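You operate a simulated robot arm through the tools that you are given. There is no shell and no other tool. Be economical: measure what you need, move in short steps, check, and stop when the job is done.

You run a simulated robot arm. Do the job below in one go: nothing can be reset, and whatever is moved stays where it is left.

Task
Pump the teal ball up to 5 psi.
Fine: Fit the nozzle on its valve, set the dial, then press start; afterwards put the nozzle back on its stand and the dial at 0.

It is judged by the outcome, as a careful person would: the job done as asked, and still so three seconds after it is handed in. It fails if anything else is knocked over, pushed out of place, dropped, spilled or broken.

Robot
A 6-joint arm with a two-finger parallel gripper, fixed in place. Base frame: the origin is at the foot of the arm, x ahead of it, y to its left, z up; the work surface is at about z = 0.86. Readings come in m, degrees, newtons and seconds.
With the tool pointing down near the work surface it reaches from about 0.26 to 0.68 m from the base axis. Its first joint turns from -66.0 to 66.0 degrees. Payload 2.9 kg.
The tool frame sits at the grasp point between the pads (the TCP): z along the fingers, y along the line on which they close. The tips reach 0.03 m beyond it. The gripper opens to 0.11 m. The fingers are 0.02 m wide and 0.01 m thick; the gripper's body (0.048 by 0.112 m) begins 0.055 m behind the TCP.
Orientation is that of the tool frame in the base frame, as a unit quaternion [w, x, y, z]. With the fingers straight down and closing along the base's y, the tool's x points along the base's -x, its y along +y and its z along -z.

Tools
- The arm moves only by the tool servo_tool. Its argument "rows" is a list of rows, each a list of 7 numbers: the shift along the base's x, y, z in m, then the turn, a rotation vector about the base's x, y, z in degrees, then the closure in counts, from 0 (fully open) to 255 (shut). In form: [[tx, ty, tz, rx, ry, rz, hand], ...]. A call has 1 to 8 rows; each row shifts and turns the commanded pose from where the row before left it. Rows are played at 5 a second. More than 0.05 m and 8.6 degrees between two rows, or a gripper value outside its range, and nothing of the call is played. A pose out of reach is approached as far as the arm can. The call stops where the force on the tool passes 70 N (or 10 N more than at its start, if that is more) or the arm is blocked; 0.2 s more then pass. The fingers move at their own pace (about 0.108 m/s each) and stop on an object; they squeeze with about 44 N. The grip force told is the motor's: it shows also when the fingers shut on nothing. Time passes only in rows, and 0.2 s behind the last, so rows that do not move let the fingers close. The reply holds the time, the measured pose of the TCP, the force on the tool along the base axes, the opening and the grip force, in the units named above and with some noise, with the torque about the TCP (base axes, N m) and any sound that the robot's microphone picked up.
- Cameras (640 x 400 px; columns grow to the right, rows downward): "scene" is fixed at [0.0857, 0.4307, 1.4084]; the picture's right is [-0.72, -0.70, 0.00], its down [-0.24, 0.25, -0.94] and it looks along [0.65, -0.67, -0.35] (base axes); focal length 280 px, centre (320, 200). "wrist" rides on the gripper at [0.072, 0.017, -0.103] in the tool frame; the picture's right is [-0.23, 0.97, 0.00], its down [-0.76, -0.18, -0.62] and it looks along [-0.61, -0.14, 0.78] (tool axes); focal length 222 px, centre (320, 200). There is no depth. A picture from a camera that has moved, and an enlarged one, comes with that camera's place and axes in the base frame and with its lens.
- grab_frame(camera): a new picture of that camera. It takes no simulated time.
- zoom(camera, box): a new picture of the part [left, top, right, bottom] of that camera's present view, enlarged. It takes no simulated time.
- sign_off(): hands the job in; it is judged then, once.

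Go step by step. Nothing tells you positions but the pictures and the camera data: compare them with the known pose of the tool, close in by small moves and look again before you grip or let go. The budget is 120 turns and 64 pictures, counting those below and the enlarged ones. Unless the task says otherwise, let go and move clear before handing in, and close with one line.

The tools are called as name(argument=value, ...) on one line, values as JSON. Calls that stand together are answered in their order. servo_tool: Moves the arm, as the interface text tells. Its arguments: {"type":"object","properties":{"rows":{"type":"array"}},"required":["rows"]} The other tools are called the same way: grab_frame (camera) takes a picture; zoom (camera, box) takes an enlarged picture of a part of a camera's view; sign_off () hands the job in.

At the start:

```text
time_s: 0.0
position: [0.3867, 0.0114, 1.2665]
tcp_rot: [0.0, -0.001, 1.0, 0.0]
contact_force: [0.3, 0.0, -0.4]
ft_torque: [-0.02, 0.0, -0.01]
gripper_width: 0.1102
grasp_force: 0.1
```

scene: 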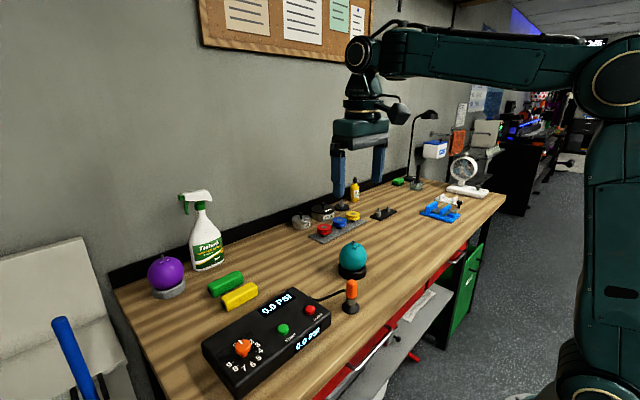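
wrist: 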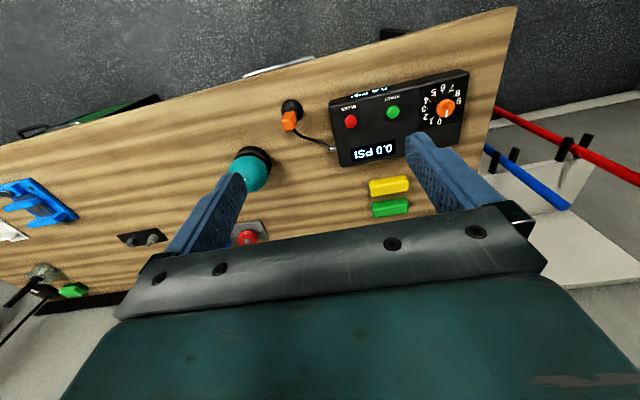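

I see the pump box with dial, start and stop buttons, an orange nozzle on a stand, and the teal ball on a base. I'll zoom in for detail.

zoom(camera="scene", box=[190, 230, 390, 400])

zoom(camera="wrist", box=[220, 60, 480, 222])

```text
2.35 times, centred on (290, 315) of scene
camera zoom: at [0.0857, 0.4307, 1.4084], right [-0.72, -0.7, 0.0], down [-0.24, 0.25, -0.94], along [0.65, -0.67, -0.35], focal length 658 px, centre (391, -71)
```

zoom: 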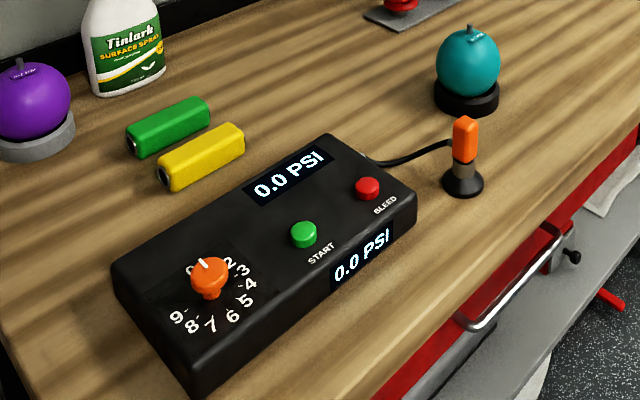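

```text
2.46 times, centred on (350, 141) of wrist
camera zoom: at [0.3154, 0.0289, 1.3692], right [0.23, 0.97, 0.0], down [0.76, -0.18, 0.62], along [0.61, -0.14, -0.78], focal length 547 px, centre (246, 345)
```

zoom: 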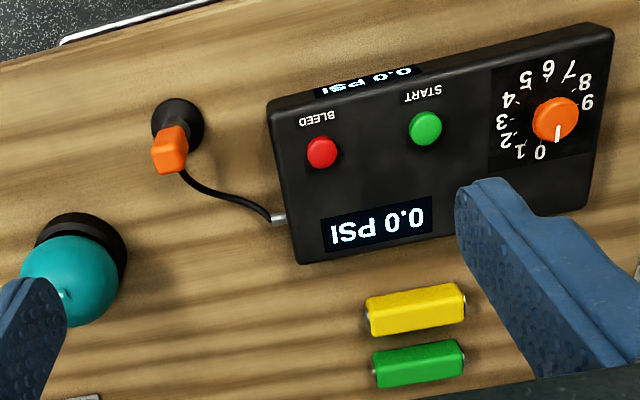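

Located by triangulation: nozzle stand near (0.449,-0.062), ball near (0.548,-0.196,0.925), start near (0.486,0.14,0.913), dial near (0.498,0.235,0.928). I'll move above the nozzle for a closer look.

servo_tool(rows=[[0.0124, -0.0147, -0.033, 0, 0, 0, 0], [0.0124, -0.0147, -0.033, 0, 0, 0, 0], [0.0124, -0.0147, -0.033, 0, 0, 0, 0], [0.0124, -0.0147, -0.033, 0, 0, 0, 0], [0.0124, -0.0147, -0.033, 0, 0, 0, 0], [0, 0, 0, 0, 0, 0, 0]])

grab_frame(camera="wrist")

zoom(camera="scene", box=[310, 230, 390, 330])

```text
time_s: 1.4
position: [0.4502, -0.0607, 1.0997]
tcp_rot: [0.0, -0.001, 1.0, 0.0]
contact_force: [0.4, 0.5, 0.2]
ft_torque: [0.0, 0.01, -0.05]
gripper_width: 0.1101
grasp_force: 0.0
```

```text
59 pictures are left
camera wrist: at [0.3787, -0.0445, 1.2036], right [0.23, 0.97, 0.0], down [0.76, -0.18, 0.62], along [0.61, -0.14, -0.78], focal length 222 px, centre (320, 200)
```

wrist: 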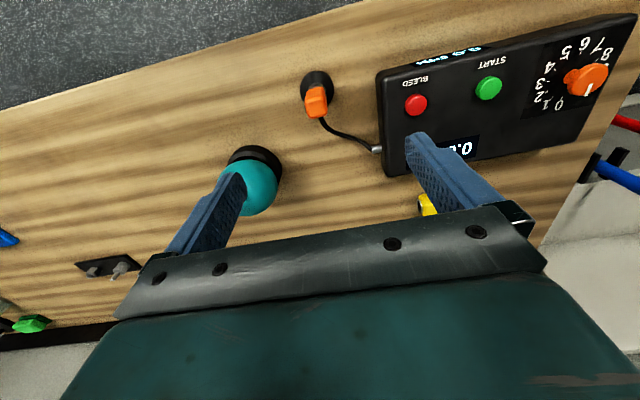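

```text
4.00 times, centred on (350, 280) of scene
camera zoom: at [0.0857, 0.4307, 1.4084], right [-0.72, -0.7, 0.0], down [-0.24, 0.25, -0.94], along [0.65, -0.67, -0.35], focal length 1118 px, centre (200, -120)
```

zoom: 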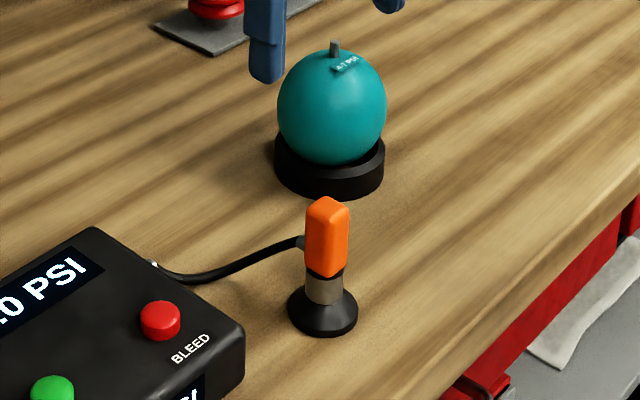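

The nozzle is right under the tool; I'll zoom to see its orientation and where the hose leaves it.

zoom(camera="wrist", box=[260, 50, 420, 150])

zoom(camera="wrist", box=[500, 20, 640, 130])

zoom(camera="scene", box=[335, 235, 370, 260])

```text
4.00 times, centred on (340, 100) of wrist
camera zoom: at [0.3787, -0.0445, 1.2036], right [0.23, 0.97, 0.0], down [0.76, -0.18, 0.62], along [0.61, -0.14, -0.78], focal length 888 px, centre (240, 600)
```

zoom: 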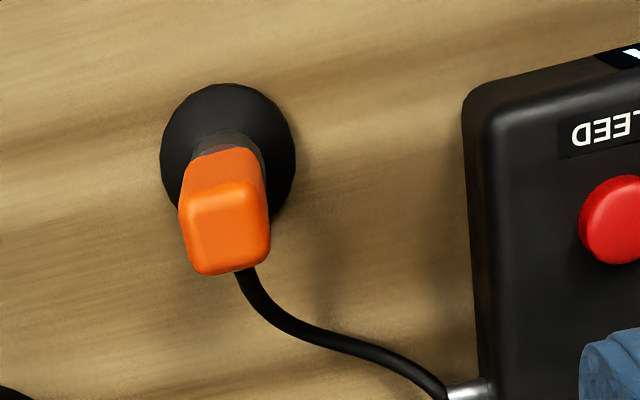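

```text
3.64 times, centred on (570, 75) of wrist
camera zoom: at [0.3787, -0.0445, 1.2036], right [0.23, 0.97, 0.0], down [0.76, -0.18, 0.62], along [0.61, -0.14, -0.78], focal length 808 px, centre (-589, 654)
```

zoom: 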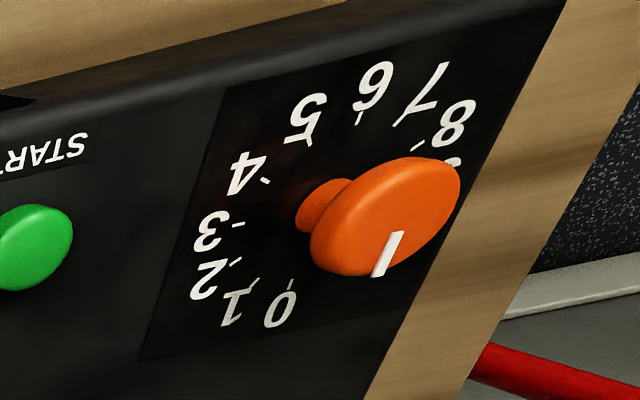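

```text
16.00 times, centred on (352, 248) of scene
camera zoom: at [0.0857, 0.4307, 1.4084], right [-0.72, -0.7, 0.0], down [-0.24, 0.25, -0.94], along [0.65, -0.67, -0.35], focal length 4472 px, centre (-200, -560)
```

zoom: 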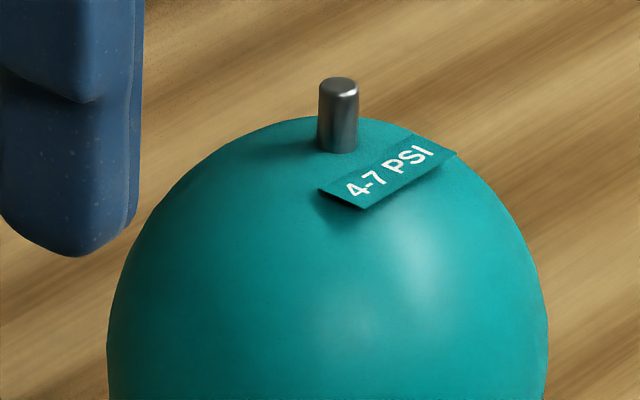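

The nozzle is square to the base axes with the hose on its +x face, so gripping along y is right. I'll half close and descend over it.

servo_tool(rows=[[0, -0.0017, -0.03, 0, 0, 0, 116], [0, 0, -0.03, 0, 0, 0, 116], [0, 0, -0.03, 0, 0, 0, 116], [0, 0, -0.025, 0, 0, 0, 116], [0, 0, 0, 0, 0, 0, 116]])

grab_frame(camera="wrist")

zoom(camera="scene", box=[310, 230, 390, 330])

```text
time_s: 2.6
position: [0.4476, -0.0627, 0.9861]
tcp_rot: [0.001, 0.0, 1.0, 0.0]
contact_force: [-0.5, -0.6, 0.1]
ft_torque: [-0.04, 0.01, 0.01]
gripper_width: 0.0602
grasp_force: 0.1
```

```text
54 pictures are left
camera wrist: at [0.375, -0.0463, 1.0893], right [0.23, 0.97, 0.0], down [0.76, -0.18, 0.62], along [0.61, -0.14, -0.78], focal length 222 px, centre (320, 200)
```

wrist: 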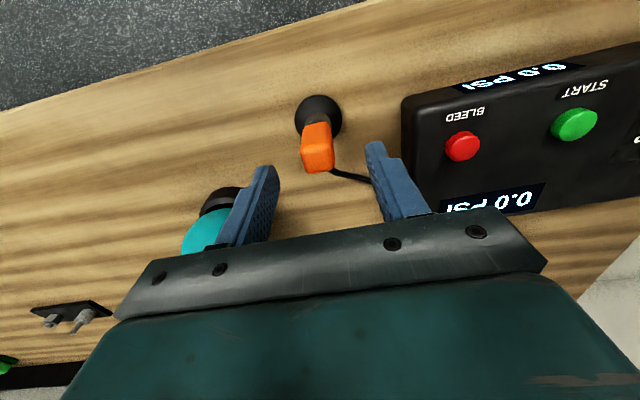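

```text
4.00 times, centred on (350, 280) of scene
camera zoom: at [0.0857, 0.4307, 1.4084], right [-0.72, -0.7, 0.0], down [-0.24, 0.25, -0.94], along [0.65, -0.67, -0.35], focal length 1118 px, centre (200, -120)
```

zoom: 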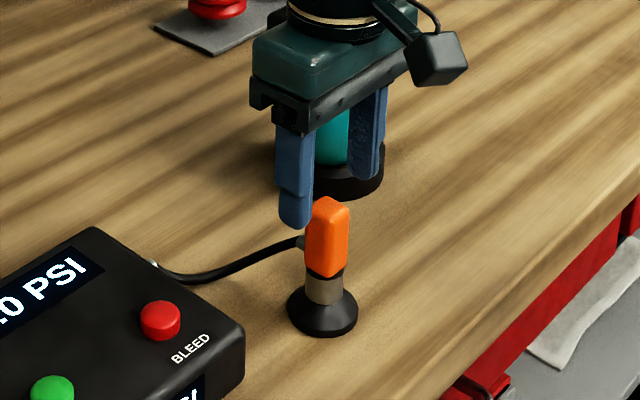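

Alignment looks good. Descending to grasp height and closing.

servo_tool(rows=[[0, 0, -0.025, 0, 0, 0, 116], [0, 0, -0.026, 0, 0, 0, 116], [0, 0, 0, 0, 0, 0, 116]])

zoom(camera="scene", box=[310, 230, 390, 330])

grab_frame(camera="wrist")

```text
time_s: 3.4
position: [0.4487, -0.0629, 0.9337]
tcp_rot: [-0.001, -0.001, 1.0, 0.0]
contact_force: [0.7, 0.0, 0.2]
ft_torque: [0.01, 0.01, -0.02]
gripper_width: 0.06
grasp_force: 0.2
```

```text
4.00 times, centred on (350, 280) of scene
camera zoom: at [0.0857, 0.4307, 1.4084], right [-0.72, -0.7, 0.0], down [-0.24, 0.25, -0.94], along [0.65, -0.67, -0.35], focal length 1118 px, centre (200, -120)
```

zoom: 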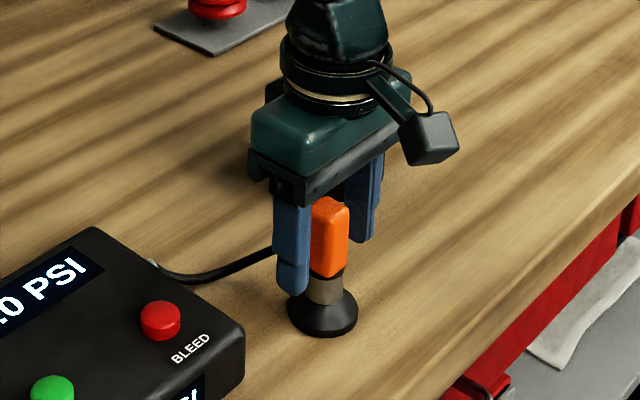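

```text
51 pictures are left
camera wrist: at [0.3755, -0.0465, 1.0377], right [0.23, 0.97, 0.0], down [0.76, -0.18, 0.62], along [0.61, -0.14, -0.78], focal length 222 px, centre (320, 200)
```

wrist: 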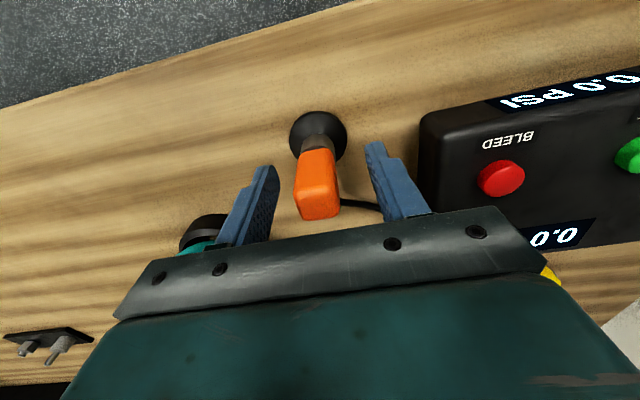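

The nozzle sits between the pads. Closing.

servo_tool(rows=[[0, 0, 0, 0, 0, 0, 255], [0, 0, 0, 0, 0, 0, 255], [0, 0, 0, 0, 0, 0, 255], [0, 0, 0, 0, 0, 0, 255]])

grab_frame(camera="wrist")

```text
time_s: 4.4
position: [0.4489, -0.0634, 0.9342]
tcp_rot: [0.0, 0.0, 1.0, 0.001]
contact_force: [0.4, -2.3, -0.5]
ft_torque: [-0.13, -0.03, -0.01]
gripper_width: 0.0234
grasp_force: 43.8
```

```text
50 pictures are left
camera wrist: at [0.3756, -0.0466, 1.0379], right [0.23, 0.97, 0.0], down [0.76, -0.18, 0.62], along [0.61, -0.14, -0.78], focal length 222 px, centre (320, 200)
```

wrist: 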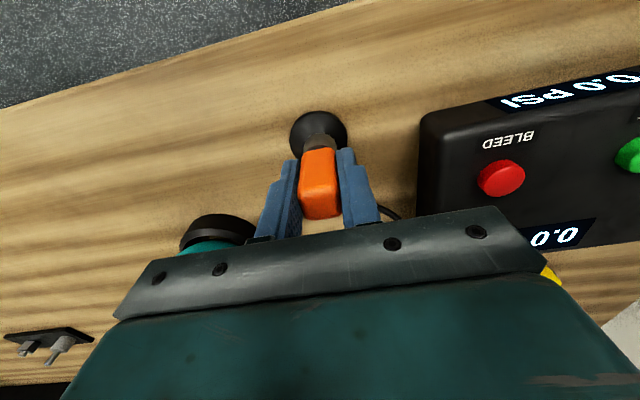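

Gripped at 23 mm. Lifting straight up slowly.

servo_tool(rows=[[0, 0, 0.015, 0, 0, 0, 255], [0, 0, 0.03, 0, 0, 0, 255], [0, 0, 0.035, 0, 0, 0, 255], [0, 0, 0.035, 0, 0, 0, 255], [0, 0, 0, 0, 0, 0, 255]])

zoom(camera="scene", box=[300, 210, 420, 330])

```text
time_s: 5.6
position: [0.446, -0.0653, 1.0478]
tcp_rot: [0.0, 0.0, 1.0, 0.0]
contact_force: [-0.6, -0.1, -0.1]
ft_torque: [-0.02, 0.02, -0.01]
gripper_width: 0.0231
grasp_force: 43.4
```

```text
3.33 times, centred on (360, 270) of scene
camera zoom: at [0.0857, 0.4307, 1.4084], right [-0.72, -0.7, 0.0], down [-0.24, 0.25, -0.94], along [0.65, -0.67, -0.35], focal length 932 px, centre (187, -33)
```

zoom: 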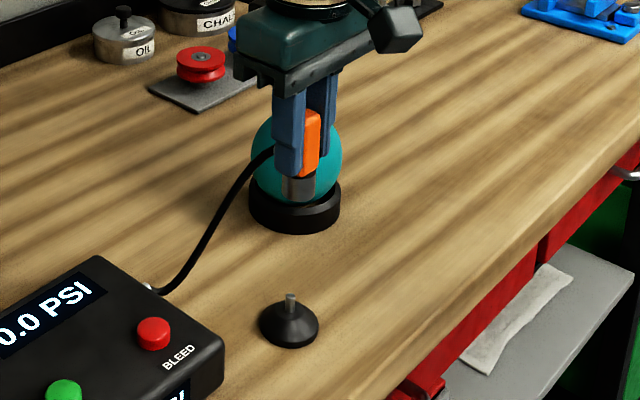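

The nozzle came off cleanly. Next I go above the ball, staying just short of the estimated valve position, to look.

servo_tool(rows=[[0, 0, 0.035, 0, 0, 0, 255], [0.021, -0.029, 0.005, 0, 0, 0, 255], [0.021, -0.029, 0, 0, 0, 0, 255], [0.021, -0.029, 0, 0, 0, 0, 255], [0.021, -0.029, 0, 0, 0, 0, 255], [0, 0, 0, 0, 0, 0, 255]])

grab_frame(camera="wrist")

zoom(camera="scene", box=[310, 210, 400, 290])

```text
time_s: 7.0
position: [0.5311, -0.1796, 1.0889]
tcp_rot: [0.0, 0.0, 1.0, 0.0]
contact_force: [-0.7, -0.4, -0.6]
ft_torque: [-0.03, -0.03, 0.01]
gripper_width: 0.0233
grasp_force: 44.0
```

```text
48 pictures are left
camera wrist: at [0.4601, -0.1634, 1.1923], right [0.23, 0.97, 0.0], down [0.76, -0.18, 0.62], along [0.61, -0.14, -0.78], focal length 222 px, centre (320, 200)
```

wrist: 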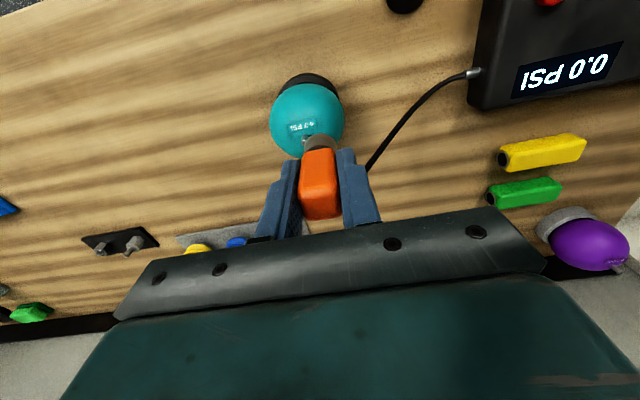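

```text
5.00 times, centred on (355, 250) of scene
camera zoom: at [0.0857, 0.4307, 1.4084], right [-0.72, -0.7, 0.0], down [-0.24, 0.25, -0.94], along [0.65, -0.67, -0.35], focal length 1398 px, centre (145, -50)
```

zoom: 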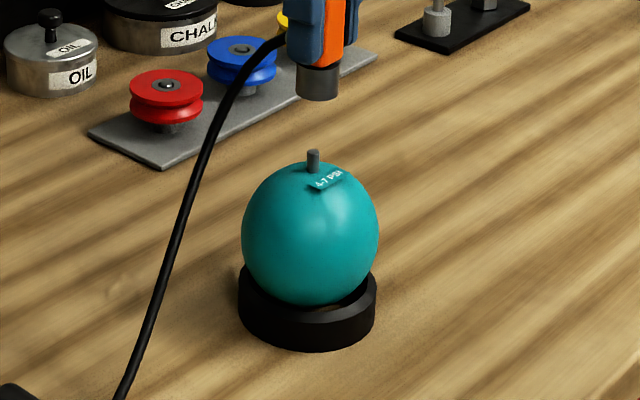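

zoom(camera="wrist", box=[260, 60, 380, 230])

```text
2.35 times, centred on (320, 145) of wrist
camera zoom: at [0.4601, -0.1634, 1.1923], right [0.23, 0.97, 0.0], down [0.76, -0.18, 0.62], along [0.61, -0.14, -0.78], focal length 523 px, centre (320, 329)
```

zoom: 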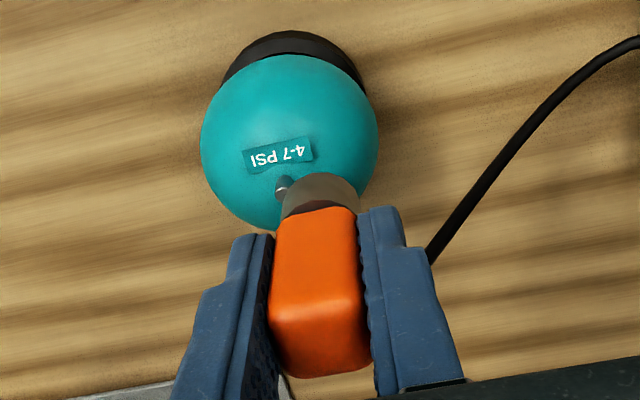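

The valve tip is at about (0.550,-0.200), so I shift by (+0.017,-0.021). Then I check the alignment before lowering.

servo_tool(rows=[[0.009, -0.0105, 0, 0, 0, 0, 255], [0.0085, -0.0103, 0, 0, 0, 0, 255], [0, 0, -0.02, 0, 0, 0, 255], [0, 0, -0.005, 0, 0, 0, 255], [0, 0, 0, 0, 0, 0, 255]])

zoom(camera="wrist", box=[260, 90, 380, 230])

zoom(camera="scene", box=[325, 215, 385, 265])

```text
time_s: 8.2
position: [0.5508, -0.1994, 1.0638]
tcp_rot: [0.0, 0.0, 1.0, -0.001]
contact_force: [-0.2, -0.6, 0.1]
ft_torque: [0.05, 0.0, 0.03]
gripper_width: 0.0232
grasp_force: 44.0
```

```text
2.86 times, centred on (320, 160) of wrist
camera zoom: at [0.4783, -0.1828, 1.1677], right [0.23, 0.97, 0.0], down [0.76, -0.18, 0.62], along [0.61, -0.14, -0.78], focal length 635 px, centre (320, 314)
```

zoom: 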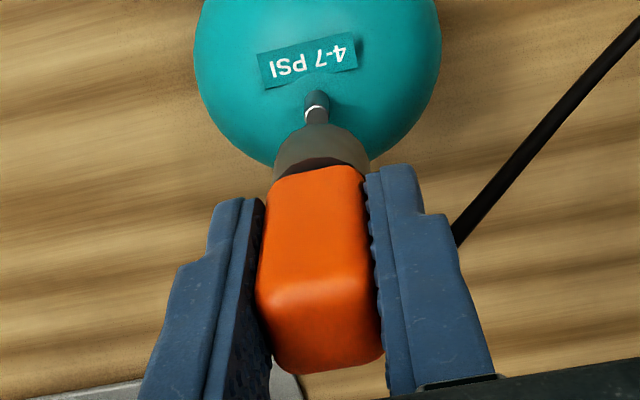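

```text
8.00 times, centred on (355, 240) of scene
camera zoom: at [0.0857, 0.4307, 1.4084], right [-0.72, -0.7, 0.0], down [-0.24, 0.25, -0.94], along [0.65, -0.67, -0.35], focal length 2236 px, centre (40, -120)
```

zoom: 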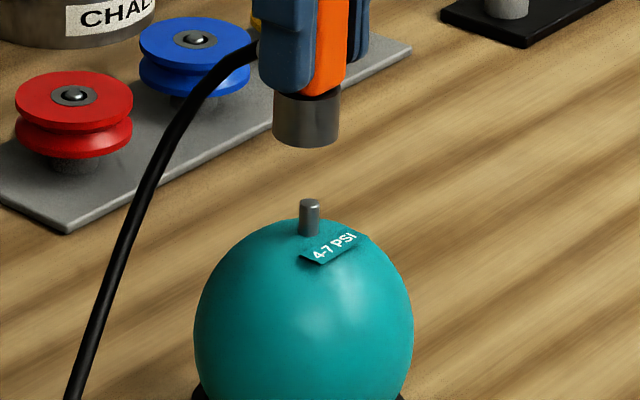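

Small correction of about (-2.7,-0.7) mm, then lower to just above the tip and check again.

servo_tool(rows=[[-0.0027, -0.0007, 0, 0, 0, 0, 255], [0, 0, -0.01, 0, 0, 0, 255], [0, 0, -0.004, 0, 0, 0, 255], [0, 0, 0, 0, 0, 0, 255]])

zoom(camera="wrist", box=[280, 90, 360, 150])

zoom(camera="scene", box=[335, 225, 375, 255])

```text
time_s: 9.2
position: [0.5482, -0.1999, 1.0504]
tcp_rot: [0.001, -0.001, 1.0, 0.0]
contact_force: [-0.9, 0.5, -0.6]
ft_torque: [-0.03, -0.04, -0.04]
gripper_width: 0.0233
grasp_force: 43.4
```

```text
6.67 times, centred on (320, 120) of wrist
camera zoom: at [0.475, -0.1835, 1.1544], right [0.23, 0.97, 0.0], down [0.76, -0.18, 0.62], along [0.61, -0.14, -0.78], focal length 1481 px, centre (320, 733)
```

zoom: 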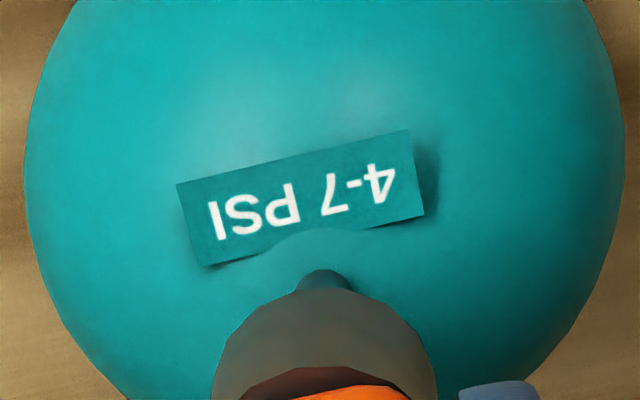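

```text
13.33 times, centred on (355, 240) of scene
camera zoom: at [0.0857, 0.4307, 1.4084], right [-0.72, -0.7, 0.0], down [-0.24, 0.25, -0.94], along [0.65, -0.67, -0.35], focal length 3727 px, centre (-147, -333)
```

zoom: 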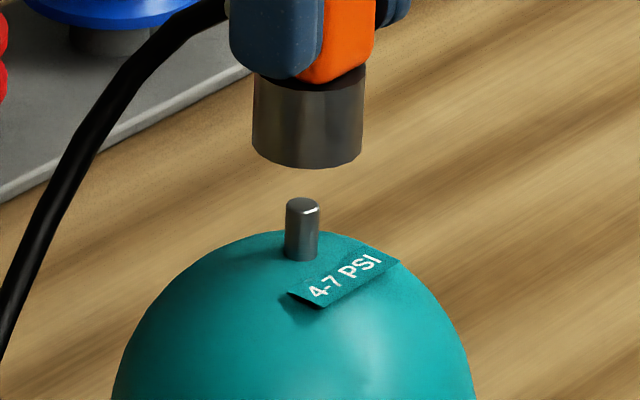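

Aligned in both views. Lowering gently onto the valve.

servo_tool(rows=[[0, 0, -0.006, 0, 0, 0, 255], [0, 0, -0.004, 0, 0, 0, 255], [0, 0, -0.004, 0, 0, 0, 255], [0, 0, -0.003, 0, 0, 0, 255], [0, 0, 0, 0, 0, 0, 255]])

zoom(camera="scene", box=[335, 225, 375, 255])

```text
time_s: 10.4
position: [0.5476, -0.2014, 1.0337]
tcp_rot: [0.0, 0.001, 1.0, 0.0]
contact_force: [0.1, 0.4, -0.4]
ft_torque: [-0.03, -0.03, 0.0]
gripper_width: 0.0232
grasp_force: 43.9
```

```text
13.33 times, centred on (355, 240) of scene
camera zoom: at [0.0857, 0.4307, 1.4084], right [-0.72, -0.7, 0.0], down [-0.24, 0.25, -0.94], along [0.65, -0.67, -0.35], focal length 3727 px, centre (-147, -333)
```

zoom: 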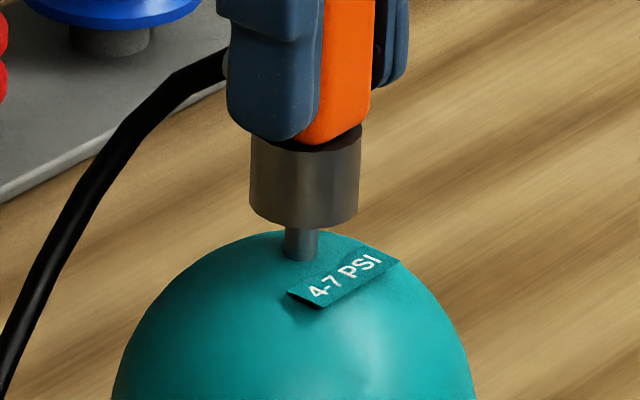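

The stem is entering the nozzle with no side force. Continuing down in small steps.

servo_tool(rows=[[0, 0, -0.003, 0, 0, 0, 255], [0, 0, -0.003, 0, 0, 0, 255], [0, 0, 0, 0, 0, 0, 255]])

zoom(camera="scene", box=[335, 225, 375, 255])

```text
time_s: 11.2
position: [0.548, -0.2004, 1.0278]
tcp_rot: [0.0, 0.001, 1.0, 0.0]
contact_force: [-0.5, -0.2, -0.4]
ft_torque: [0.0, -0.04, 0.02]
gripper_width: 0.0232
grasp_force: 43.9
```

```text
13.33 times, centred on (355, 240) of scene
camera zoom: at [0.0857, 0.4307, 1.4084], right [-0.72, -0.7, 0.0], down [-0.24, 0.25, -0.94], along [0.65, -0.67, -0.35], focal length 3727 px, centre (-147, -333)
```

zoom: 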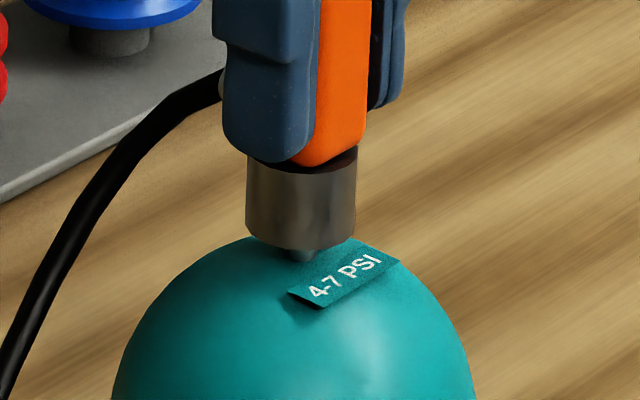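

A few millimetres remain; going on until contact.

servo_tool(rows=[[0, 0, -0.002, 0, 0, 0, 255], [0, 0, -0.0015, 0, 0, 0, 255], [0, 0, 0, 0, 0, 0, 255]])

zoom(camera="scene", box=[335, 225, 375, 255])

```text
time_s: 12.0
position: [0.5482, -0.2015, 1.0252]
tcp_rot: [0.001, 0.0, 1.0, 0.0]
contact_force: [0.1, -0.5, -1.2]
ft_torque: [0.0, 0.0, -0.01]
gripper_width: 0.023
grasp_force: 43.4
```

```text
13.33 times, centred on (355, 240) of scene
camera zoom: at [0.0857, 0.4307, 1.4084], right [-0.72, -0.7, 0.0], down [-0.24, 0.25, -0.94], along [0.65, -0.67, -0.35], focal length 3727 px, centre (-147, -333)
```

zoom: 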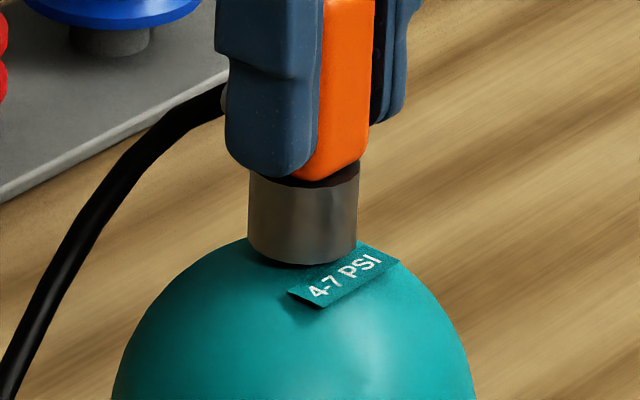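

Almost seated; one more small push to feel the stop.

servo_tool(rows=[[0, 0, -0.0015, 0, 0, 0, 255], [0, 0, -0.001, 0, 0, 0, 255], [0, 0, 0, 0, 0, 0, 255]])

zoom(camera="scene", box=[335, 225, 375, 255])

```text
time_s: 12.8
position: [0.5473, -0.2006, 1.0219]
tcp_rot: [0.0, 0.0, 1.0, -0.001]
contact_force: [-0.7, 0.7, -0.5]
ft_torque: [0.0, 0.01, 0.02]
gripper_width: 0.023
grasp_force: 44.1
```

```text
13.33 times, centred on (355, 240) of scene
camera zoom: at [0.0857, 0.4307, 1.4084], right [-0.72, -0.7, 0.0], down [-0.24, 0.25, -0.94], along [0.65, -0.67, -0.35], focal length 3727 px, centre (-147, -333)
```

zoom: 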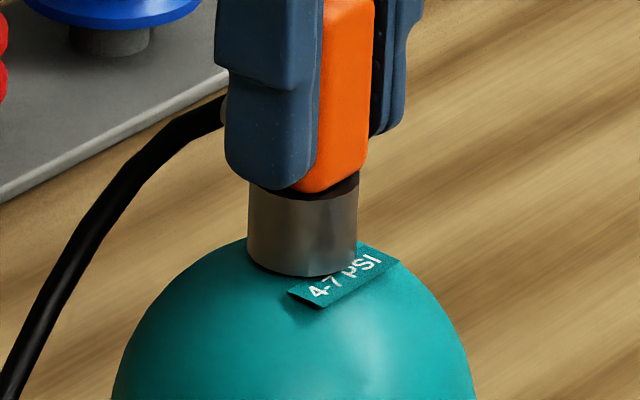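

The collar is now right at the valve's root. One more careful millimetre step to feel for a stop.

servo_tool(rows=[[0, 0, -0.001, 0, 0, 0, 255], [0, 0, -0.001, 0, 0, 0, 255], [0, 0, 0, 0, 0, 0, 255]])

zoom(camera="scene", box=[325, 225, 385, 285])

```text
time_s: 13.6
position: [0.5472, -0.2006, 1.0211]
tcp_rot: [0.002, 0.0, 1.0, 0.0]
contact_force: [-1.0, 0.8, 9.6]
ft_torque: [0.02, 0.0, -0.01]
gripper_width: 0.0233
grasp_force: 44.6
```

```text
6.67 times, centred on (355, 255) of scene
camera zoom: at [0.0855, 0.4308, 1.4084], right [-0.72, -0.7, 0.0], down [-0.24, 0.25, -0.94], along [0.65, -0.67, -0.35], focal length 1863 px, centre (87, -167)
```

zoom: 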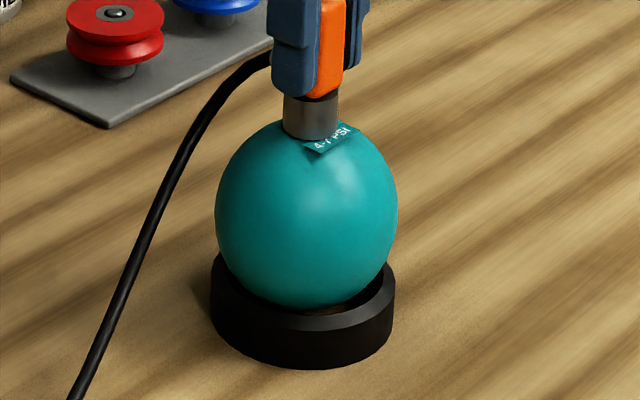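

Contact is 9.6 N, so the nozzle is seated. I'll open the fingers a little and check that it stays.

servo_tool(rows=[[0, 0, 0, 0, 0, 0, 185], [0, 0, 0, 0, 0, 0, 170], [0, 0, 0, 0, 0, 0, 170]])

grab_frame(camera="wrist")

zoom(camera="scene", box=[325, 215, 385, 275])

```text
time_s: 14.4
position: [0.5475, -0.199, 1.0192]
tcp_rot: [0.0, 0.0, 1.0, 0.0]
contact_force: [0.1, 0.4, 0.2]
ft_torque: [-0.01, 0.0, -0.01]
gripper_width: 0.0366
grasp_force: 0.0
```

```text
36 pictures are left
camera wrist: at [0.4752, -0.1834, 1.1235], right [0.23, 0.97, 0.0], down [0.76, -0.18, 0.62], along [0.61, -0.14, -0.78], focal length 222 px, centre (320, 200)
```

wrist: 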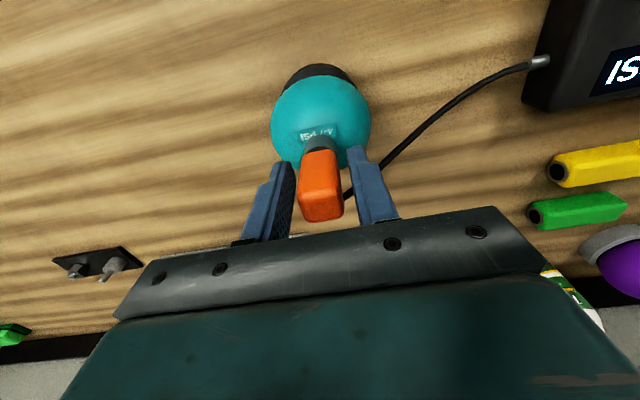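

```text
6.67 times, centred on (355, 245) of scene
camera zoom: at [0.0857, 0.4307, 1.4084], right [-0.72, -0.7, 0.0], down [-0.24, 0.25, -0.94], along [0.65, -0.67, -0.35], focal length 1863 px, centre (87, -100)
```

zoom: 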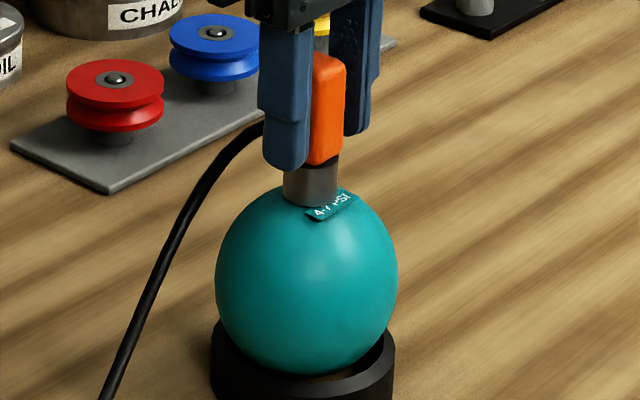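

The nozzle stays on the valve. Rising straight up and heading to the dial.

servo_tool(rows=[[0, 0, 0.025, 0, 0, 0, 165], [0, 0, 0.03, 0, 0, 0, 150], [0, 0, 0.035, 0, 0, 0, 116], [0, 0, 0.04, 0, 0, 0, 116], [-0.005, 0.045, 0, 0, 0, 0, 116], [-0.005, 0.045, 0, 0, 0, 0, 116], [-0.005, 0.045, 0, 0, 0, 0, 116], [-0.005, 0.045, 0, 0, 0, 0, 116]])

servo_tool(rows=[[-0.006, 0.045, 0, 0, 0, 0, 116], [-0.006, 0.045, 0, 0, 0, 0, 116], [-0.006, 0.045, 0, 0, 0, 0, 116], [-0.006, 0.045, -0.02, 0, 0, 0, 116], [-0.006, 0.045, -0.03, 0, 0, 0, 116], [0, 0.03, -0.03, 0, 0, 0, 116], [0, 0, 0, 0, 0, 0, 116]])

grab_frame(camera="wrist")

grab_frame(camera="scene")

```text
time_s: 16.2
position: [0.5293, -0.0188, 1.149]
tcp_rot: [0.0, 0.001, 1.0, -0.001]
contact_force: [0.1, 0.1, 0.2]
ft_torque: [0.0, 0.01, 0.02]
gripper_width: 0.06
grasp_force: 0.1
```

```text
refused: row 5 steps farther than a row can; nothing moved
```

```text
34 pictures are left
camera wrist: at [0.4565, -0.0016, 1.2524], right [0.23, 0.97, 0.0], down [0.76, -0.18, 0.62], along [0.61, -0.14, -0.78], focal length 222 px, centre (320, 200)
```

wrist: 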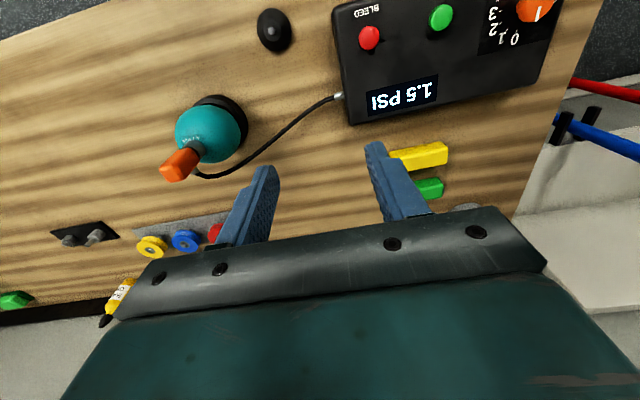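

```text
33 pictures are left
```

scene: 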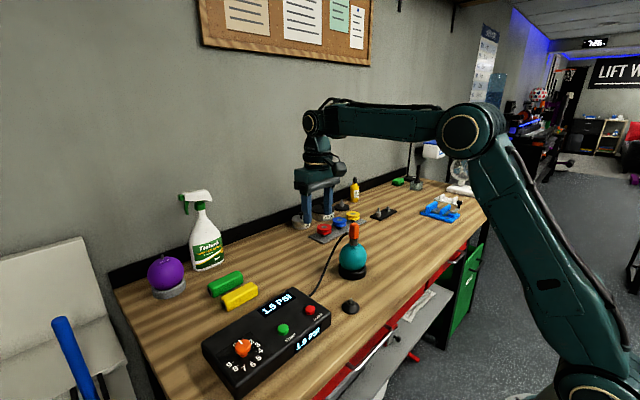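

The display now reads 1.5 PSI, so the nozzle is connected. On to the dial.

servo_tool(rows=[[-0.006, 0.044, 0, 0, 0, 0, 116], [-0.006, 0.044, 0, 0, 0, 0, 116], [-0.006, 0.044, 0, 0, 0, 0, 116], [-0.006, 0.044, 0, 0, 0, 0, 116], [-0.004, 0.044, -0.01, 0, 0, 0, 116], [0, 0.025, -0.04, 0, 0, 0, 116], [0, 0, 0, 0, 0, 0, 116]])

grab_frame(camera="wrist")

```text
time_s: 17.8
position: [0.5013, 0.2263, 1.1006]
tcp_rot: [0.0, 0.001, 1.0, 0.001]
contact_force: [0.1, -0.1, 0.2]
ft_torque: [0.0, 0.0, 0.0]
gripper_width: 0.06
grasp_force: 0.0
```

```text
32 pictures are left
camera wrist: at [0.4289, 0.2428, 1.2039], right [0.23, 0.97, 0.0], down [0.76, -0.18, 0.62], along [0.61, -0.14, -0.78], focal length 222 px, centre (320, 200)
```

wrist: 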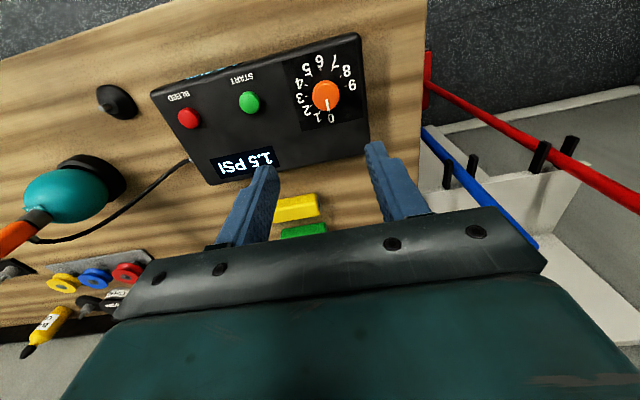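

zoom(camera="wrist", box=[275, 40, 379, 140])

zoom(camera="scene", box=[215, 320, 285, 390])

```text
4.00 times, centred on (327, 90) of wrist
camera zoom: at [0.4289, 0.2428, 1.2039], right [0.23, 0.97, 0.0], down [0.76, -0.18, 0.62], along [0.61, -0.14, -0.78], focal length 888 px, centre (292, 640)
```

zoom: 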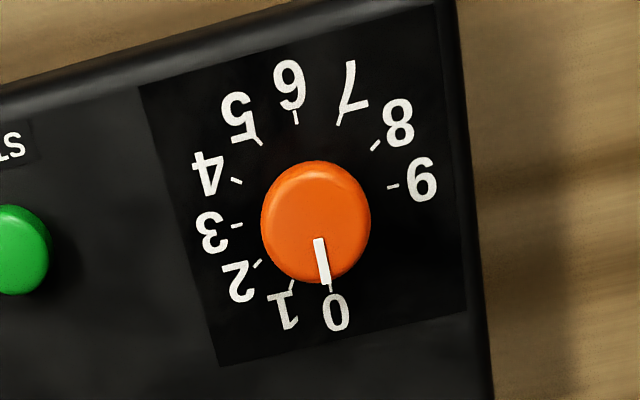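

```text
5.71 times, centred on (250, 355) of scene
camera zoom: at [0.0857, 0.4307, 1.4084], right [-0.72, -0.7, 0.0], down [-0.24, 0.25, -0.94], along [0.65, -0.67, -0.35], focal length 1597 px, centre (720, -686)
```

zoom: 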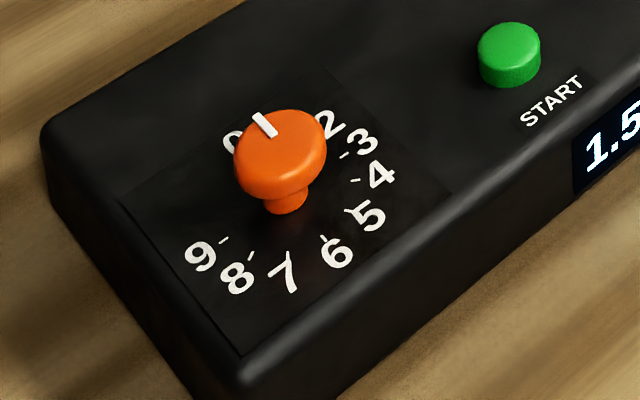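

Dial ticks are 30° apart: 0 points to +x and 5 lies 150° clockwise seen from above, with the knob axis about (-4.6,+8.6) mm from the TCP. I'll centre on it and pre-rotate +75°.

servo_tool(rows=[[-0.0046, 0.0086, -0.01, 0, 0, 0, 116], [0, 0, -0.02, 0, 0, 0, 116], [0, 0, -0.02, 0, 0, 0, 116], [0, 0, -0.02, 0, 0, 0, 116], [0, 0, -0.02, 0, 0, 0, 116], [0, 0, -0.02, 0, 0, 0, 116], [0, 0, 0, 0, 0, 0, 116]])

zoom(camera="wrist", box=[240, 80, 400, 230])

zoom(camera="scene", box=[195, 280, 305, 390])

```text
time_s: 19.4
position: [0.4963, 0.235, 0.9877]
tcp_rot: [0.0, 0.0, 1.0, 0.0]
contact_force: [1.2, 0.6, 0.2]
ft_torque: [-0.02, 0.01, -0.01]
gripper_width: 0.0602
grasp_force: 0.0
```

```text
2.67 times, centred on (320, 155) of wrist
camera zoom: at [0.424, 0.2511, 1.0915], right [0.23, 0.97, 0.0], down [0.76, -0.18, 0.62], along [0.61, -0.14, -0.78], focal length 592 px, centre (320, 320)
```

zoom: 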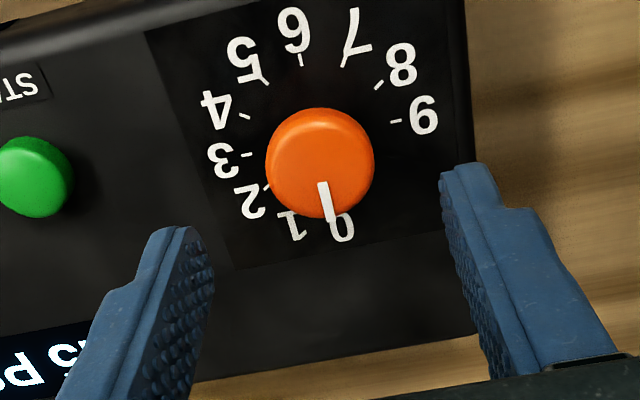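

```text
3.64 times, centred on (250, 335) of scene
camera zoom: at [0.0857, 0.4307, 1.4084], right [-0.72, -0.7, 0.0], down [-0.24, 0.25, -0.94], along [0.65, -0.67, -0.35], focal length 1016 px, centre (574, -291)
```

zoom: 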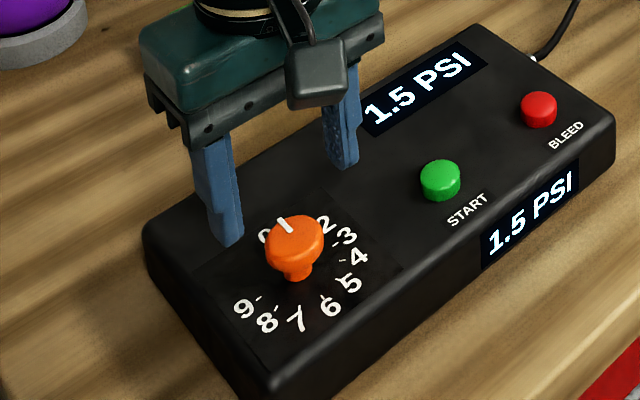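

Centred exactly over the knob. Pre-rotating +75° now.

servo_tool(rows=[[0, 0, 0, 0, 0, 8.5, 116], [0, 0, 0, 0, 0, 8.5, 116], [0, 0, 0, 0, 0, 8.5, 116], [0, 0, 0, 0, 0, 8.5, 116], [0, 0, 0, 0, 0, 8.5, 116], [0, 0, 0, 0, 0, 8.5, 116], [0, 0, 0, 0, 0, 8.5, 116], [0, 0, 0, 0, 0, 8.5, 116]])

servo_tool(rows=[[0, 0, -0.015, 0, 0, 7, 116], [0, 0, -0.015, 0, 0, 0, 116], [0, 0, -0.015, 0, 0, 0, 116], [0, 0, 0, 0, 0, 0, 116]])

grab_frame(camera="wrist")

zoom(camera="scene", box=[195, 280, 305, 390])

```text
time_s: 21.2
position: [0.4955, 0.2331, 0.9901]
tcp_rot: [0.0, -0.56, 0.828, 0.0]
contact_force: [0.5, 0.1, -1.1]
ft_torque: [-0.06, 0.01, 0.03]
gripper_width: 0.0599
grasp_force: 0.1
```

```text
time_s: 22.2
position: [0.4961, 0.233, 0.9444]
tcp_rot: [0.0, -0.608, 0.794, 0.0]
contact_force: [-0.3, -1.3, 0.0]
ft_torque: [-0.01, 0.02, 0.0]
gripper_width: 0.0599
grasp_force: 0.1
```

```text
27 pictures are left
camera wrist: at [0.46, 0.168, 1.0485], right [-0.88, 0.47, 0.0], down [0.37, 0.69, 0.62], along [0.29, 0.55, -0.78], focal length 222 px, centre (320, 200)
```

wrist: 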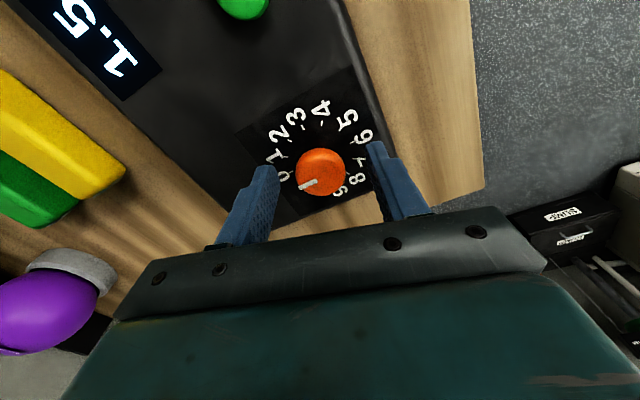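

```text
3.64 times, centred on (250, 335) of scene
camera zoom: at [0.0857, 0.4307, 1.4084], right [-0.72, -0.7, 0.0], down [-0.24, 0.25, -0.94], along [0.65, -0.67, -0.35], focal length 1016 px, centre (574, -291)
```

zoom: 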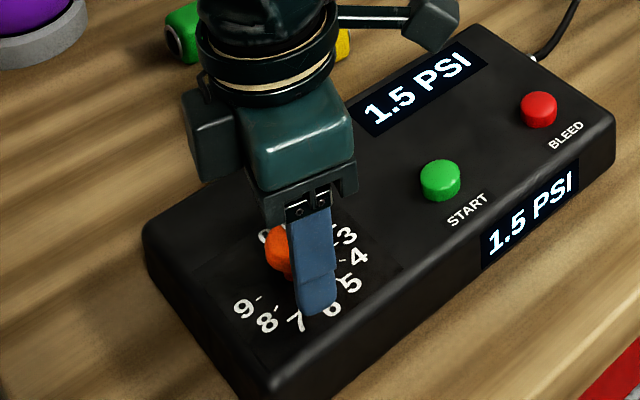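

Well aligned. Lowering 5 mm and gripping the knob.

servo_tool(rows=[[0, 0, -0.005, 0, 0, 0, 116], [0, 0, 0, 0, 0, 0, 255], [0, 0, 0, 0, 0, 0, 255], [0, 0, 0, 0, 0, 0, 255], [0, 0, 0, 0, 0, 0, 255]])

zoom(camera="wrist", box=[240, 80, 400, 230])

```text
time_s: 23.4
position: [0.4949, 0.2335, 0.9407]
tcp_rot: [-0.001, -0.609, 0.793, 0.0]
contact_force: [-1.1, 0.2, -0.2]
ft_torque: [0.14, -0.03, -0.06]
gripper_width: 0.0311
grasp_force: 45.1
```

```text
2.67 times, centred on (320, 155) of wrist
camera zoom: at [0.4598, 0.1675, 1.0435], right [-0.88, 0.47, 0.0], down [0.37, 0.69, 0.62], along [0.29, 0.55, -0.78], focal length 592 px, centre (320, 320)
```

zoom: 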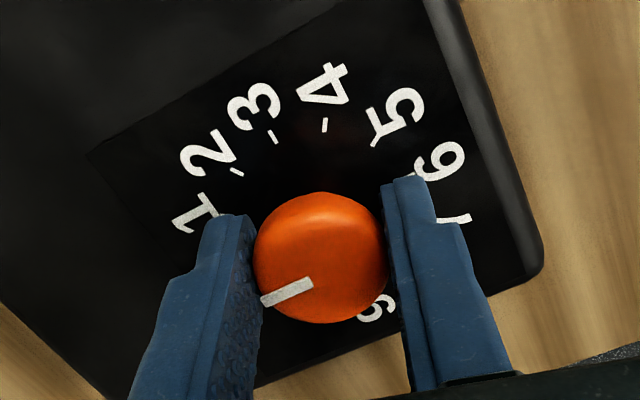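

Gripped. Turning clockwise, first 68°.

servo_tool(rows=[[0, 0, 0, 0, 0, -8.5, 255], [0, 0, 0, 0, 0, -8.5, 255], [0, 0, 0, 0, 0, -8.5, 255], [0, 0, 0, 0, 0, -8.5, 255], [0, 0, 0, 0, 0, -8.5, 255], [0, 0, 0, 0, 0, -8.5, 255], [0, 0, 0, 0, 0, -8.5, 255], [0, 0, 0, 0, 0, -8.5, 255]])

zoom(camera="wrist", box=[240, 80, 400, 230])

```text
time_s: 25.2
position: [0.4938, 0.2338, 0.9396]
tcp_rot: [-0.001, -0.062, 0.998, 0.001]
contact_force: [-23.3, 15.3, 5.0]
ft_torque: [-0.03, 0.81, 0.03]
gripper_width: 0.0313
grasp_force: 45.8
```

```text
2.67 times, centred on (320, 155) of wrist
camera zoom: at [0.4202, 0.242, 1.0437], right [0.11, 0.99, 0.0], down [0.78, -0.08, 0.62], along [0.62, -0.06, -0.78], focal length 592 px, centre (320, 320)
```

zoom: 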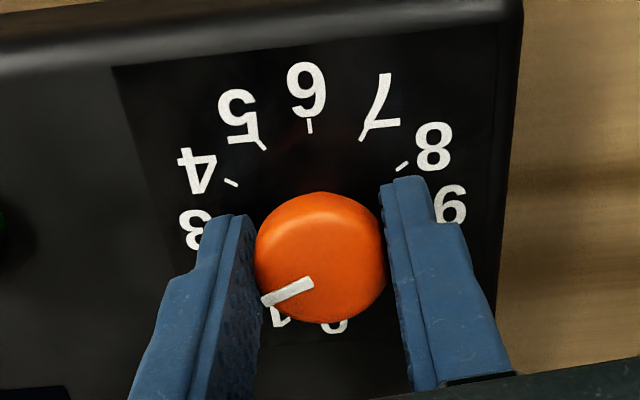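

The knob follows the turn, but a side force built up: it sits about 1.7 mm off the tool axis. I'll release, recentre, and regrip before going on.

servo_tool(rows=[[0, 0, 0, 0, 0, 0, 150], [0, 0, 0, 0, 0, 0, 150], [0.0008, 0.0015, 0, 0, 0, 0, 150], [0, 0, 0, 0, 0, 0, 150]])

zoom(camera="wrist", box=[240, 80, 400, 230])

grab_frame(camera="scene")

```text
time_s: 26.2
position: [0.4967, 0.2357, 0.9389]
tcp_rot: [0.0, -0.06, 0.998, 0.0]
contact_force: [0.4, -0.3, -0.3]
ft_torque: [-0.03, -0.01, 0.02]
gripper_width: 0.0451
grasp_force: 0.0
```

```text
2.67 times, centred on (320, 155) of wrist
camera zoom: at [0.4229, 0.2425, 1.0435], right [0.11, 0.99, 0.0], down [0.78, -0.08, 0.62], along [0.62, -0.07, -0.78], focal length 592 px, centre (320, 320)
```

zoom: 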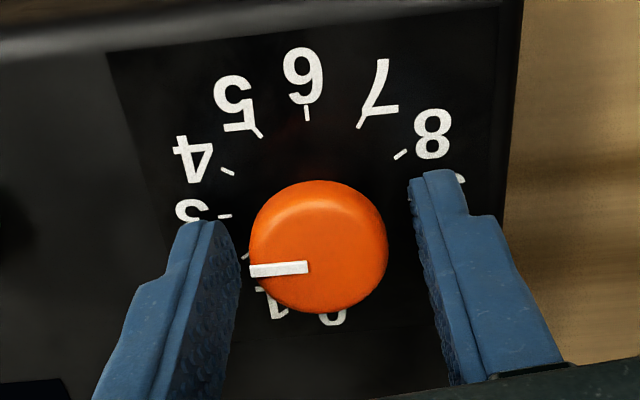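

```text
22 pictures are left
```

scene: 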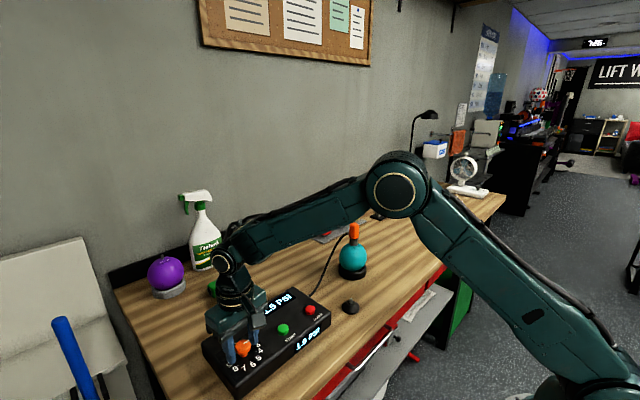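

Force is gone and it's centred. The pointer now sits at about 3 (it appears to have detents), so I regrip and turn 60° more.

servo_tool(rows=[[0, 0, 0, 0, 0, 0, 255], [0, 0, 0, 0, 0, 0, 255], [0, 0, 0, 0, 0, 0, 255]])

zoom(camera="wrist", box=[240, 80, 400, 230])

```text
time_s: 27.0
position: [0.4979, 0.2345, 0.9398]
tcp_rot: [0.001, -0.062, 0.998, 0.0]
contact_force: [1.2, 1.9, -0.9]
ft_torque: [0.04, 0.01, -0.01]
gripper_width: 0.0312
grasp_force: 44.5
```

```text
2.67 times, centred on (320, 155) of wrist
camera zoom: at [0.4229, 0.2426, 1.0435], right [0.11, 0.99, 0.0], down [0.78, -0.08, 0.62], along [0.62, -0.07, -0.78], focal length 592 px, centre (320, 320)
```

zoom: 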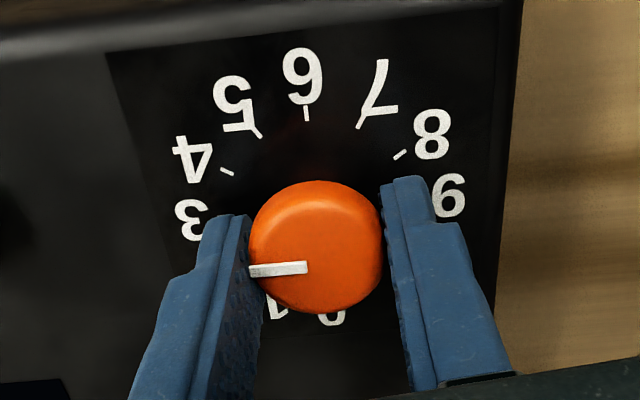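

Turning 60° clockwise.

servo_tool(rows=[[0, 0, 0, 0, 0, -8.5, 255], [0, 0, 0, 0, 0, -8.5, 255], [0, 0, 0, 0, 0, -8.5, 255], [0, 0, 0, 0, 0, -8.5, 255], [0, 0, 0, 0, 0, -8.5, 255], [0, 0, 0, 0, 0, -8.5, 255], [0, 0, 0, 0, 0, -8.5, 255], [0, 0, 0, 0, 0, 0, 255]])

servo_tool(rows=[[0, 0, 0, 0, 0, 0, 140], [0, 0, 0, 0, 0, 0, 116], [0, 0, 0, 0, 0, 0, 116], [0, 0, 0.03, 0, 0, 0, 116], [0, 0, 0.03, 0, 0, 0, 116], [0, 0, 0, 0, 0, 0, 116]])

zoom(camera="wrist", box=[240, 50, 400, 200])

```text
time_s: 28.8
position: [0.4965, 0.2334, 0.9388]
tcp_rot: [0.0, 0.443, 0.896, -0.002]
contact_force: [-14.1, -13.8, 9.1]
ft_torque: [0.32, 0.6, 0.04]
gripper_width: 0.0313
grasp_force: 45.4
```

```text
time_s: 30.2
position: [0.4972, 0.2372, 0.9977]
tcp_rot: [0.001, 0.442, 0.897, 0.0]
contact_force: [-0.1, -0.5, 0.9]
ft_torque: [0.01, 0.0, -0.03]
gripper_width: 0.0601
grasp_force: 0.0
```

```text
2.67 times, centred on (320, 125) of wrist
camera zoom: at [0.4669, 0.3047, 1.1006], right [0.91, 0.41, 0.0], down [0.32, -0.71, 0.62], along [0.26, -0.57, -0.78], focal length 592 px, centre (320, 400)
```

zoom: 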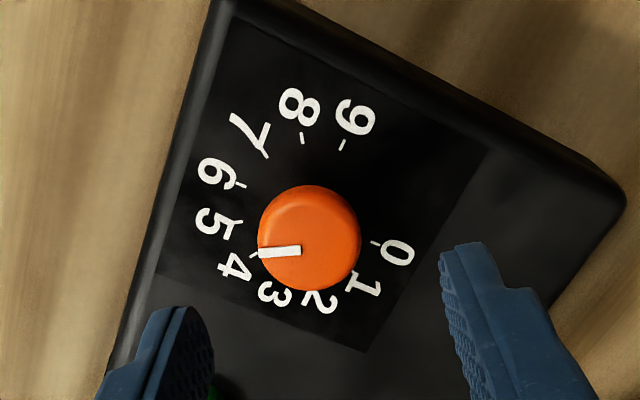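

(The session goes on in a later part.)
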